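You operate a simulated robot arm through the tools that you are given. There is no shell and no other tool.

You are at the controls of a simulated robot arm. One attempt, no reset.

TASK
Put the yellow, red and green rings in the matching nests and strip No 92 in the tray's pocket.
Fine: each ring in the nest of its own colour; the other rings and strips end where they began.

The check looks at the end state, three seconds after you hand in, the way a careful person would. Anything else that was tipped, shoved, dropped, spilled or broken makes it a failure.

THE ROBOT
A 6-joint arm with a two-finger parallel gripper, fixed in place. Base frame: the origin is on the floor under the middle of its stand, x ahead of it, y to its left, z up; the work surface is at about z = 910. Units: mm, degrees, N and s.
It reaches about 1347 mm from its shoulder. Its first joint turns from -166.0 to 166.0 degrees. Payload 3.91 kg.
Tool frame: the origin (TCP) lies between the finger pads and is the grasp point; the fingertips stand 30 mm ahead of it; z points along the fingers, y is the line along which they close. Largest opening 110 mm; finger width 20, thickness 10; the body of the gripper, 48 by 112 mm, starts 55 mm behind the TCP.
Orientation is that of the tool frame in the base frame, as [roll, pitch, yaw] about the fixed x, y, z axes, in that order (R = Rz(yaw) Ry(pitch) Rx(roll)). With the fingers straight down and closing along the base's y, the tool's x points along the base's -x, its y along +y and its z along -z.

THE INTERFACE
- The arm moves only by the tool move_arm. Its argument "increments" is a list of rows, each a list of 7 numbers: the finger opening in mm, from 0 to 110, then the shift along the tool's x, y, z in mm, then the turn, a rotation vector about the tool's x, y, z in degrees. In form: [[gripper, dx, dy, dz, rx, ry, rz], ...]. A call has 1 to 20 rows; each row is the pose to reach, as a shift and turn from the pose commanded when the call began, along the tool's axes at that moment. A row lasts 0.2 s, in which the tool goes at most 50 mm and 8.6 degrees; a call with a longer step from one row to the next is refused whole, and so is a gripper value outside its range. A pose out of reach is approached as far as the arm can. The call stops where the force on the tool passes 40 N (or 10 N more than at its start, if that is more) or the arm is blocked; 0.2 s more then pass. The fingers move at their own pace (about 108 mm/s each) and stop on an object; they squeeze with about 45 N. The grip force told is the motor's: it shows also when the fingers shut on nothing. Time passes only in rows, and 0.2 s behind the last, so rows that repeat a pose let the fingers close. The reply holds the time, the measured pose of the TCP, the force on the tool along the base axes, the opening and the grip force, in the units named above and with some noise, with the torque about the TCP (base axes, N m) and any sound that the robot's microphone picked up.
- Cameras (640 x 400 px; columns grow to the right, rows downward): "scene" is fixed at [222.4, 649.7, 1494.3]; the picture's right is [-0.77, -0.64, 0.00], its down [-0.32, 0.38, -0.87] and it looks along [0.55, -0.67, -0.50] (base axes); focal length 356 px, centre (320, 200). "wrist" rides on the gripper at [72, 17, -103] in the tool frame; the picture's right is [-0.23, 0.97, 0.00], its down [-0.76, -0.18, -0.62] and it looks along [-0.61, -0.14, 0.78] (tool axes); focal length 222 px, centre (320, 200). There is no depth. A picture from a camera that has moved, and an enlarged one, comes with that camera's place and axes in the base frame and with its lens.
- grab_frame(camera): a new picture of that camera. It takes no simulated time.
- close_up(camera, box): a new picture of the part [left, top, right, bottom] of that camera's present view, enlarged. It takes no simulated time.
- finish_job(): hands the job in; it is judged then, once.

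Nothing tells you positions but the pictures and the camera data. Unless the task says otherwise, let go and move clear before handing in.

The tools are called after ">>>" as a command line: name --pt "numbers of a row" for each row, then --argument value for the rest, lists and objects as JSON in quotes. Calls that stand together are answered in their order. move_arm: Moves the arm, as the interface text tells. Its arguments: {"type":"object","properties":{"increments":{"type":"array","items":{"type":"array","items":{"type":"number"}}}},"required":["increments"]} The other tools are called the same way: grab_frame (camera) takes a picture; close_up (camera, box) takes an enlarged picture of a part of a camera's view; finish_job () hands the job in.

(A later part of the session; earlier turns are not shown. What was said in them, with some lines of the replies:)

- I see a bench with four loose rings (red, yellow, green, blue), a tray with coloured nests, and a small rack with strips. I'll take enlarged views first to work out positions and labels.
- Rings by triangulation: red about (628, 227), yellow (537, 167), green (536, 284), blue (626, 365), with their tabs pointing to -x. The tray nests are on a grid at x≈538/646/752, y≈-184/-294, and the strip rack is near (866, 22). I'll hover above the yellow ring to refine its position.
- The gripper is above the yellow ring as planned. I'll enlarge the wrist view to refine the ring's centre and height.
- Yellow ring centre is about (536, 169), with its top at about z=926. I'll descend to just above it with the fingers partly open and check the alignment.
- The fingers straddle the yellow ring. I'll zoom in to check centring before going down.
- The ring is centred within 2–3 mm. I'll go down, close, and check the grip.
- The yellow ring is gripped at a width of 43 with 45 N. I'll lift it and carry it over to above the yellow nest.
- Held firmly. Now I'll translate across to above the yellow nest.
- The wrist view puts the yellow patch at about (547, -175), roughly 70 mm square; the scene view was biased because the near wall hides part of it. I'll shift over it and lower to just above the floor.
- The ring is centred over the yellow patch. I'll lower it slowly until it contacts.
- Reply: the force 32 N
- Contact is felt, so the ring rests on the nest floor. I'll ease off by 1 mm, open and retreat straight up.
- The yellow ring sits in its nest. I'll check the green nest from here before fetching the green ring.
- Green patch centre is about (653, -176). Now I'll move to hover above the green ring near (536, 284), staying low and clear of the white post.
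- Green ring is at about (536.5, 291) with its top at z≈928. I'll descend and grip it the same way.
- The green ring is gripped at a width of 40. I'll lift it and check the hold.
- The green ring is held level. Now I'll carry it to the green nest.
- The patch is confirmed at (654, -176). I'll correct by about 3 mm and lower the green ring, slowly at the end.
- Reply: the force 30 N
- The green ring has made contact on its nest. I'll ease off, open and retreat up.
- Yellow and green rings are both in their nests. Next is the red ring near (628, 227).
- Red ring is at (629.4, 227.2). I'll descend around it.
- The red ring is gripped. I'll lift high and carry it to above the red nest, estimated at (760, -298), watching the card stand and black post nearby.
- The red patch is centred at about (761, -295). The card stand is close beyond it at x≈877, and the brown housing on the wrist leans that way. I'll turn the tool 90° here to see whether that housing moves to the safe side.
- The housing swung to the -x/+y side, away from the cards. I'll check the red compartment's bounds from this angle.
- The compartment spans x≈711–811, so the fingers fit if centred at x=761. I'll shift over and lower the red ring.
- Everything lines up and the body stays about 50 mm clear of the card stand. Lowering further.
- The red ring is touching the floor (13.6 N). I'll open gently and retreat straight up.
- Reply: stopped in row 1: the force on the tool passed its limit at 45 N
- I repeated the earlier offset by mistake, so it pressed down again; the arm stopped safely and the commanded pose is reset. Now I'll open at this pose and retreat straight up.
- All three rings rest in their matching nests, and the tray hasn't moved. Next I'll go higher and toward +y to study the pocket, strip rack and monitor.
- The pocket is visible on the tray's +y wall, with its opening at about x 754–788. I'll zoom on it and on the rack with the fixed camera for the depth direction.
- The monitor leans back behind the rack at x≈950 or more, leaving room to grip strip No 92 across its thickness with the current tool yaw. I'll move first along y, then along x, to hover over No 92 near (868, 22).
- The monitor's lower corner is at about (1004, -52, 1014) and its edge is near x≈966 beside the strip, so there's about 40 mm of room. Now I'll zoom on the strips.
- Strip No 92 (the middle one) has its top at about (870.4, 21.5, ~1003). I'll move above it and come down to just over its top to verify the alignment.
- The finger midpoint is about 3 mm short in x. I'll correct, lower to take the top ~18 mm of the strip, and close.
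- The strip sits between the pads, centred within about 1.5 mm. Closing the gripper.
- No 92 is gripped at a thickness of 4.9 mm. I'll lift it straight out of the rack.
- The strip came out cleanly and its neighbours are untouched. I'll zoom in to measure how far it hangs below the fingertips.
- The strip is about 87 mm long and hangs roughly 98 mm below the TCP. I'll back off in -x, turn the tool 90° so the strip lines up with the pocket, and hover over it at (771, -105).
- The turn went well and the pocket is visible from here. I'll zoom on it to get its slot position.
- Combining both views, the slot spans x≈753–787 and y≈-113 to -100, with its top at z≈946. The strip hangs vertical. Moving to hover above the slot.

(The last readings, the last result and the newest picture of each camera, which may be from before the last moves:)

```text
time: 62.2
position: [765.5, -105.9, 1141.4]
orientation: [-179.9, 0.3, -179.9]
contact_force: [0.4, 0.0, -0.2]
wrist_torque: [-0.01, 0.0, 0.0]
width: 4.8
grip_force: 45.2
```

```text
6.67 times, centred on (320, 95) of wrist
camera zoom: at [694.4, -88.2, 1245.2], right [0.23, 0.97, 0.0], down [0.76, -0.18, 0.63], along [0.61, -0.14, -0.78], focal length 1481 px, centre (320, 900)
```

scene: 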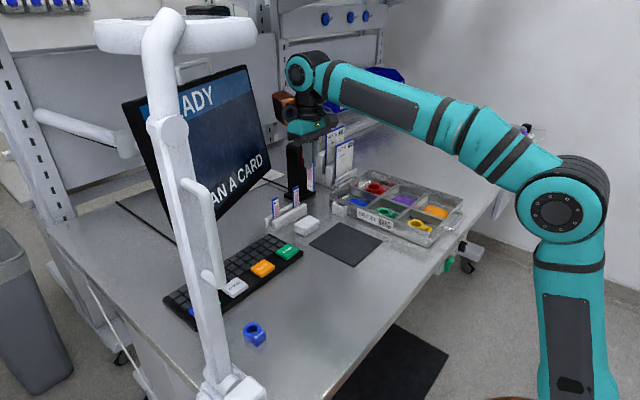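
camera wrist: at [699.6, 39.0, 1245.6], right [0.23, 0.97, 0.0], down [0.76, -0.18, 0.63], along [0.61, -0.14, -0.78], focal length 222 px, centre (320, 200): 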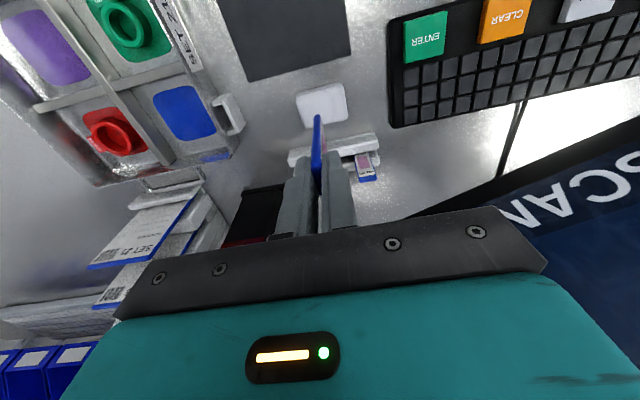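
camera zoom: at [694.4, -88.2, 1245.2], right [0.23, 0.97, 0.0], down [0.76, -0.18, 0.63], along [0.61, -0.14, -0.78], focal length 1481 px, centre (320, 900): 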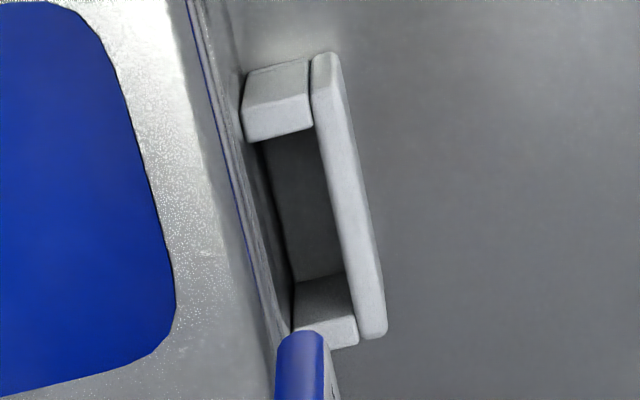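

The slot's top opening is x≈752–786 and y≈-113.5 to -101.5, and the strip is within 3 mm of its centre. I'll correct and lower to just above the opening.

>>> move_arm --pt "0 0.8 -2.6 0 0 0 0" --pt "0 0.8 -2.6 25 0 0 0" --pt "0 0.8 -2.6 50 0 0 0" --pt "0 0.8 -2.6 70 0 0 0" --pt "0 0.8 -2.6 82 0 0 0" --pt "0 0.8 -2.6 82 0 0 0" --pt "0 0.8 -2.6 82 0 0 0"

>>> close_up --camera "wrist" --box '[280, 70, 360, 170]'

>>> close_up --camera "scene" --box '[320, 150, 390, 225]'

```text
time: 63.8
position: [766.2, -107.5, 1059.7]
orientation: [-179.9, 0.3, -180.0]
contact_force: [-0.9, 0.8, 0.0]
wrist_torque: [0.01, -0.01, 0.0]
width: 5.0
grip_force: 44.7
```

```text
4.00 times, centred on (320, 120) of wrist
camera zoom: at [694.1, -91.8, 1162.7], right [0.23, 0.97, 0.0], down [0.76, -0.18, 0.63], along [0.61, -0.14, -0.78], focal length 888 px, centre (320, 520)
```

zoom: 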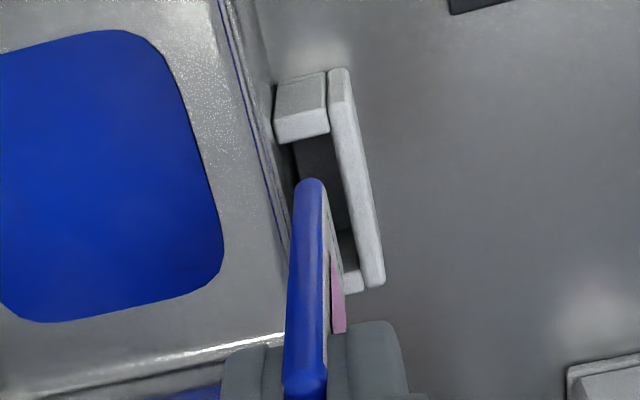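

```text
5.33 times, centred on (355, 188) of scene
camera zoom: at [222.4, 649.7, 1494.3], right [-0.77, -0.64, 0.0], down [-0.32, 0.38, -0.87], along [0.55, -0.67, -0.5], focal length 1901 px, centre (133, 267)
```

zoom: 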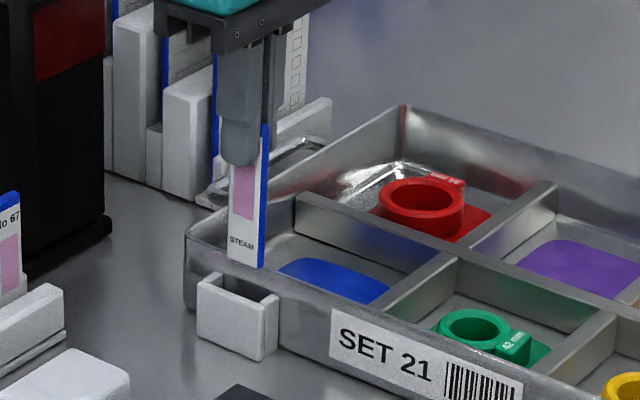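

The strip bottom is centred over the slot in y and 1.7 mm off in x. I'll correct and ease it into the opening.

>>> move_arm --pt "0 1.7 0.3 0 0 0 0" --pt "0 1.7 0.3 4 0 0 0" --pt "0 1.7 0.3 8 0 0 0" --pt "0 1.7 0.3 12 0 0 0" --pt "0 1.7 0.3 16 0 0 0" --pt "0 1.7 0.3 20 0 0 0" --pt "0 1.7 0.3 24 0 0 0" --pt "0 1.7 0.3 24 0 0 0"

>>> close_up --camera "wrist" --box '[280, 90, 360, 190]'

>>> close_up --camera "scene" --box '[320, 150, 390, 225]'

```text
time: 65.6
position: [763.8, -108.5, 1036.7]
orientation: [-179.8, 0.2, -179.9]
contact_force: [0.2, 0.3, 0.3]
wrist_torque: [-0.05, 0.01, -0.03]
width: 4.9
grip_force: 44.7
```

```text
4.00 times, centred on (320, 140) of wrist
camera zoom: at [691.8, -92.2, 1140.4], right [0.23, 0.97, 0.0], down [0.76, -0.18, 0.63], along [0.61, -0.14, -0.78], focal length 888 px, centre (320, 440)
```

zoom: 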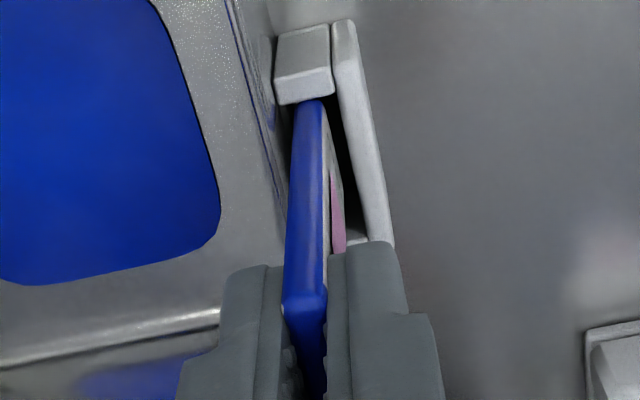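

```text
5.33 times, centred on (355, 188) of scene
camera zoom: at [222.4, 649.7, 1494.3], right [-0.77, -0.64, 0.0], down [-0.32, 0.38, -0.87], along [0.55, -0.67, -0.5], focal length 1901 px, centre (133, 267)
```

zoom: 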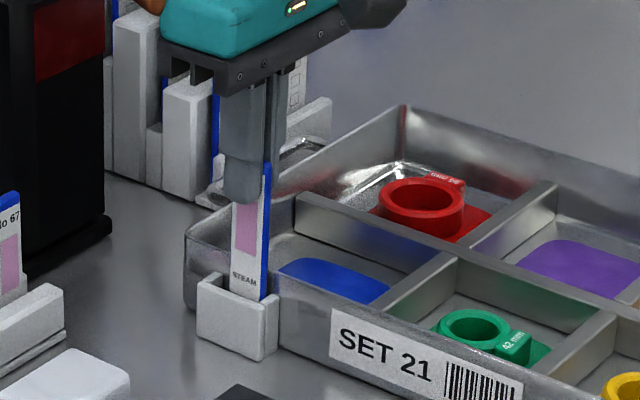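

The strip is entering the slot cleanly with no contact force. I'll continue down, slowly toward the bottom.

>>> move_arm --pt "0 -0.5 0 4 0 0 0" --pt "0 -0.5 0 8 0 0 0" --pt "0 -0.5 0 12 0 0 0" --pt "0 -0.5 0 16 0 0 0" --pt "0 -0.5 0 19 0 0 0" --pt "0 -0.5 0 21 0 0 0" --pt "0 -0.5 0 21 0 0 0"

>>> close_up --camera "wrist" --box '[280, 90, 360, 190]'

>>> close_up --camera "scene" --box '[320, 150, 390, 225]'

```text
time: 67.2
position: [766.1, -107.9, 1015.8]
orientation: [-179.9, 0.2, -180.0]
contact_force: [-0.9, 0.7, -0.3]
wrist_torque: [0.01, -0.02, -0.01]
width: 4.7
grip_force: 45.0
```

```text
4.00 times, centred on (320, 140) of wrist
camera zoom: at [693.7, -91.7, 1119.0], right [0.23, 0.97, 0.0], down [0.76, -0.18, 0.63], along [0.61, -0.14, -0.78], focal length 888 px, centre (320, 440)
```

zoom: 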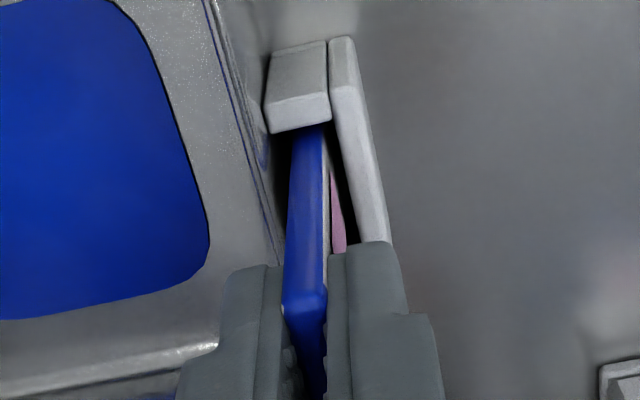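

```text
5.33 times, centred on (355, 188) of scene
camera zoom: at [222.4, 649.7, 1494.3], right [-0.77, -0.64, 0.0], down [-0.32, 0.38, -0.87], along [0.55, -0.67, -0.5], focal length 1901 px, centre (133, 267)
```

zoom: 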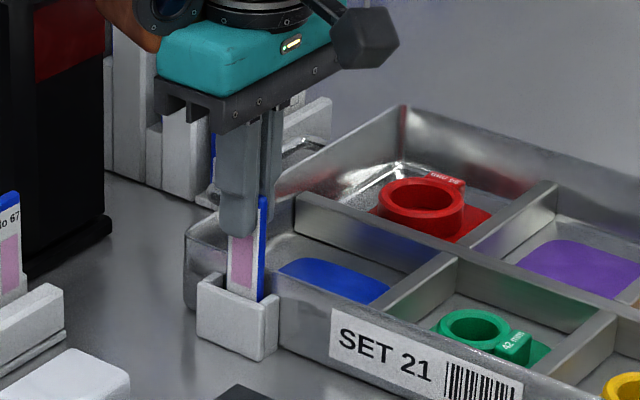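

The strip is now about 28 mm deep in the pocket. A few more 1 mm steps to find the bottom.

>>> move_arm --pt "0 0 0 1 0 0 0" --pt "0 0 0 2 0 0 0" --pt "0 0 0 3 0 0 0" --pt "0 0 0 3 0 0 0"

```text
time: 68.2
position: [765.3, -108.9, 1011.6]
orientation: [-179.9, 0.3, -179.9]
contact_force: [0.7, -0.7, -0.3]
wrist_torque: [0.0, -0.01, 0.02]
width: 5.1
grip_force: 44.7
```

>>> move_arm --pt "0 0 0 1 0 0 0" --pt "0 0 0 2 0 0 0" --pt "0 0 0 2 0 0 0"

>>> close_up --camera "scene" --box '[320, 150, 390, 225]'

```text
time: 69.0
position: [764.5, -108.3, 1010.4]
orientation: [-179.9, 0.2, -180.0]
contact_force: [0.3, 0.3, 4.9]
wrist_torque: [-0.03, -0.05, 0.0]
width: 4.8
grip_force: 44.9
```

```text
5.33 times, centred on (355, 188) of scene
camera zoom: at [222.4, 649.7, 1494.3], right [-0.77, -0.64, 0.0], down [-0.32, 0.38, -0.87], along [0.55, -0.67, -0.5], focal length 1901 px, centre (133, 267)
```

zoom: 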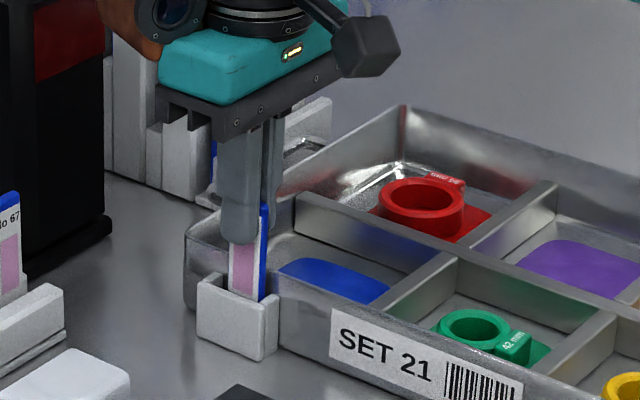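

The bottom contacts lightly (5 N). I'll open the fingers and retreat straight up.

>>> move_arm --pt "8 0 0 0 0 0 0" --pt "16 0 0 0 0 0 0" --pt "30 0 0 0 0 0 0" --pt "45 0 0 0 0 0 0" --pt "45 0 0 0 0 0 0" --pt "45 0 0 0 0 0 0"

>>> close_up --camera "wrist" --box '[260, 90, 380, 220]'

>>> close_up --camera "scene" --box '[320, 150, 390, 225]'

```text
time: 70.4
position: [764.2, -108.8, 1009.6]
orientation: [-179.9, 0.2, 180.0]
contact_force: [-0.3, -0.5, 0.4]
wrist_torque: [-0.01, -0.01, 0.0]
width: 45.0
grip_force: 0.1
```

```text
3.08 times, centred on (320, 155) of wrist
camera zoom: at [692.8, -91.7, 1114.3], right [0.23, 0.97, 0.0], down [0.76, -0.18, 0.63], along [0.61, -0.14, -0.78], focal length 684 px, centre (320, 338)
```

zoom: 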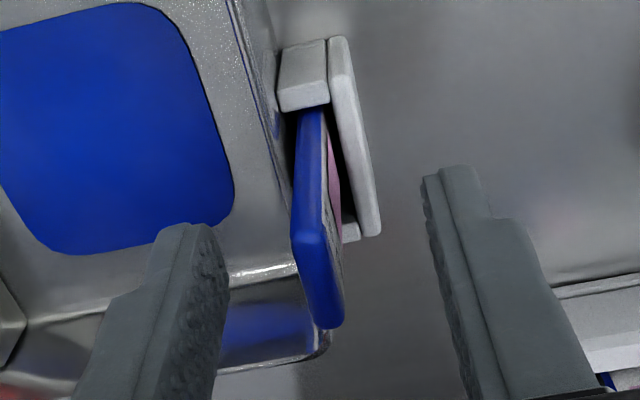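

```text
5.33 times, centred on (355, 188) of scene
camera zoom: at [222.4, 649.7, 1494.3], right [-0.77, -0.64, 0.0], down [-0.32, 0.38, -0.87], along [0.55, -0.67, -0.5], focal length 1901 px, centre (133, 267)
```

zoom: 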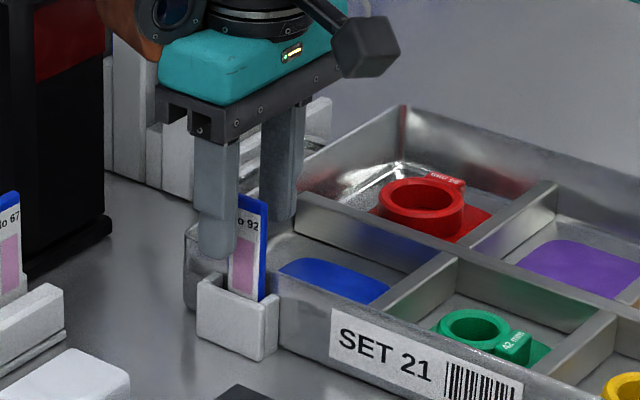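

The strip stands in the pocket on its own. Now I'll retreat straight up and clear.

>>> move_arm --pt "45 0 0 -10 0 0 0" --pt "45 0 0 -30 0 0 0" --pt "45 0 0 -65 0 0 0" --pt "45 0 0 -105 0 0 0" --pt "45 0 0 -145 0 0 0" --pt "45 30 0 -165 0 0 0" --pt "45 75 0 -165 0 0 0" --pt "45 120 0 -165 0 0 0" --pt "45 150 0 -165 0 0 0" --pt "45 150 0 -165 0 0 0" --pt "45 150 0 -165 0 0 0"

>>> grab_frame --camera "scene"

>>> grab_frame --camera "wrist"

>>> close_up --camera "scene" --box '[310, 150, 480, 260]'

>>> close_up --camera "scene" --box '[160, 180, 330, 360]'

```text
time: 72.8
position: [614.4, -109.3, 1173.9]
orientation: [-179.9, 0.3, 179.9]
contact_force: [-0.2, 0.5, 0.6]
wrist_torque: [0.0, 0.02, 0.0]
width: 45.1
grip_force: 0.0
```

```text
taken
```

scene: 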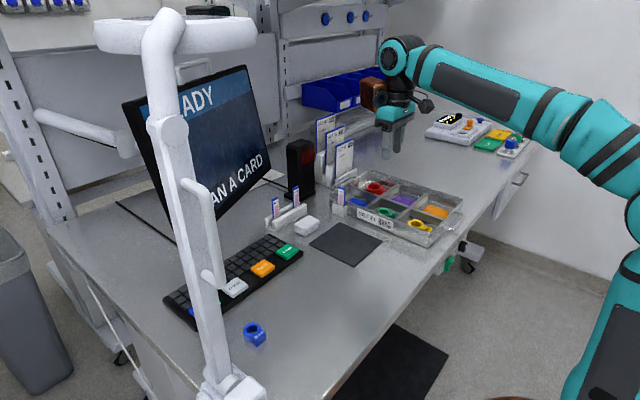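

```text
taken
camera wrist: at [543.6, -93.0, 1277.2], right [0.23, 0.97, 0.0], down [0.76, -0.18, 0.63], along [0.61, -0.14, -0.78], focal length 222 px, centre (320, 200)
```

wrist: 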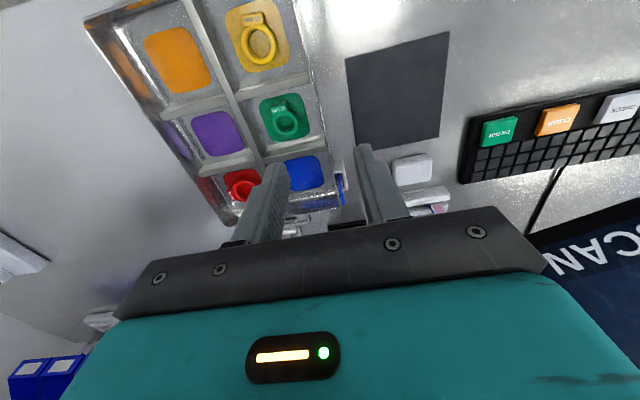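

```text
3.64 times, centred on (395, 205) of scene
camera zoom: at [222.4, 649.7, 1494.3], right [-0.77, -0.64, 0.0], down [-0.32, 0.38, -0.87], along [0.55, -0.67, -0.5], focal length 1296 px, centre (47, 182)
```

zoom: 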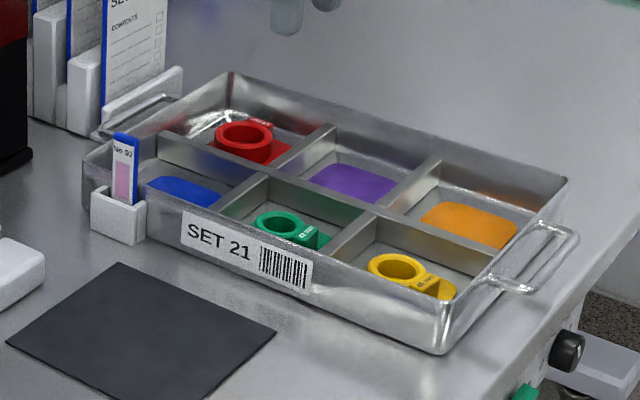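

```text
2.22 times, centred on (245, 270) of scene
camera zoom: at [222.4, 649.7, 1494.3], right [-0.77, -0.64, 0.0], down [-0.32, 0.38, -0.87], along [0.55, -0.67, -0.5], focal length 792 px, centre (487, 44)
```

zoom: 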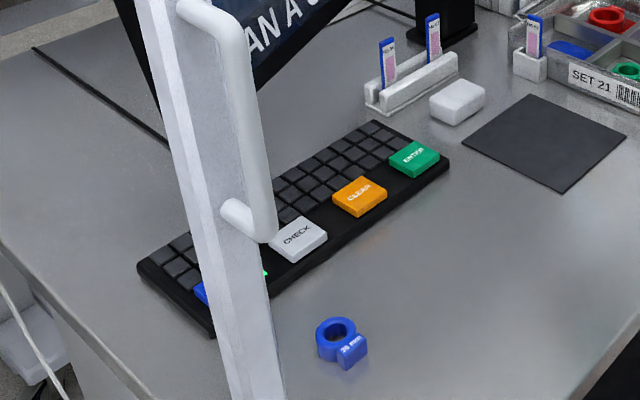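

All three rings lie in their matching nests, strip No 92 stands in the pocket, and the blue ring and other strips are untouched. One last close look at the red ring and the pocket before handing in.

>>> close_up --camera "scene" --box '[325, 165, 405, 225]'

>>> close_up --camera "wrist" --box '[160, 0, 360, 230]'

```text
6.67 times, centred on (365, 195) of scene
camera zoom: at [222.4, 649.7, 1494.3], right [-0.77, -0.64, 0.0], down [-0.32, 0.38, -0.87], along [0.55, -0.67, -0.5], focal length 2377 px, centre (20, 233)
```

zoom: 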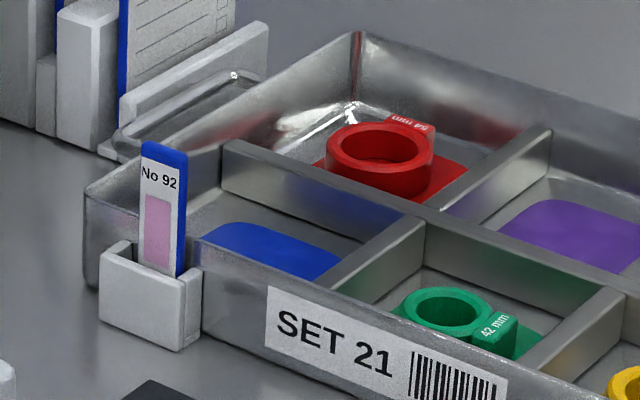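

```text
1.74 times, centred on (260, 115) of wrist
camera zoom: at [543.6, -93.0, 1277.2], right [0.23, 0.97, 0.0], down [0.76, -0.18, 0.63], along [0.61, -0.14, -0.78], focal length 386 px, centre (424, 348)
```

zoom: 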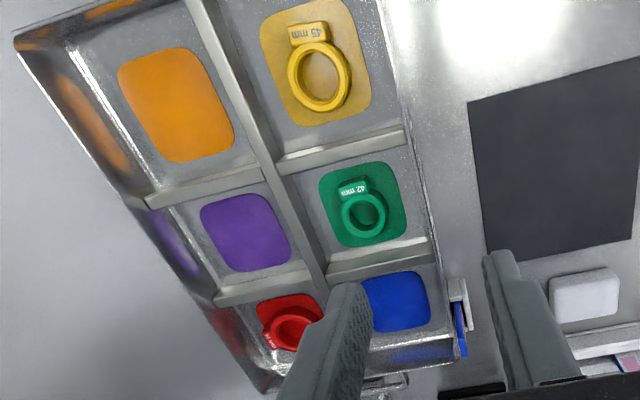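

The rings lie flat on their own colours, strip No 92 stands in the pocket, and the gripper is open and clear. I'm handing the job in.

>>> finish_job

```text
The job is handed in.
```

I put the yellow, red and green rings in the nests of their own colours. Strip No 92 is in the tray's pocket, upright with its label facing out. The job is handed in, and I haven't seen the result of the check.

- **Left alone:** In the last pictures the blue ring and strips No 56 and No 67 are where they began. I saw nothing tipped or moved, and the gripper ended open and clear.
- **One slip:** While setting the red ring down I repeated a move by mistake and pressed it into its nest until the arm stopped at 45 N. The ring lies flat, and the tray looks unmoved in the pictures from before and after.
- **Strip fit:** The strip leans slightly in the pocket, because the slot is about 12 mm deep and the strip is about 5 mm thick.
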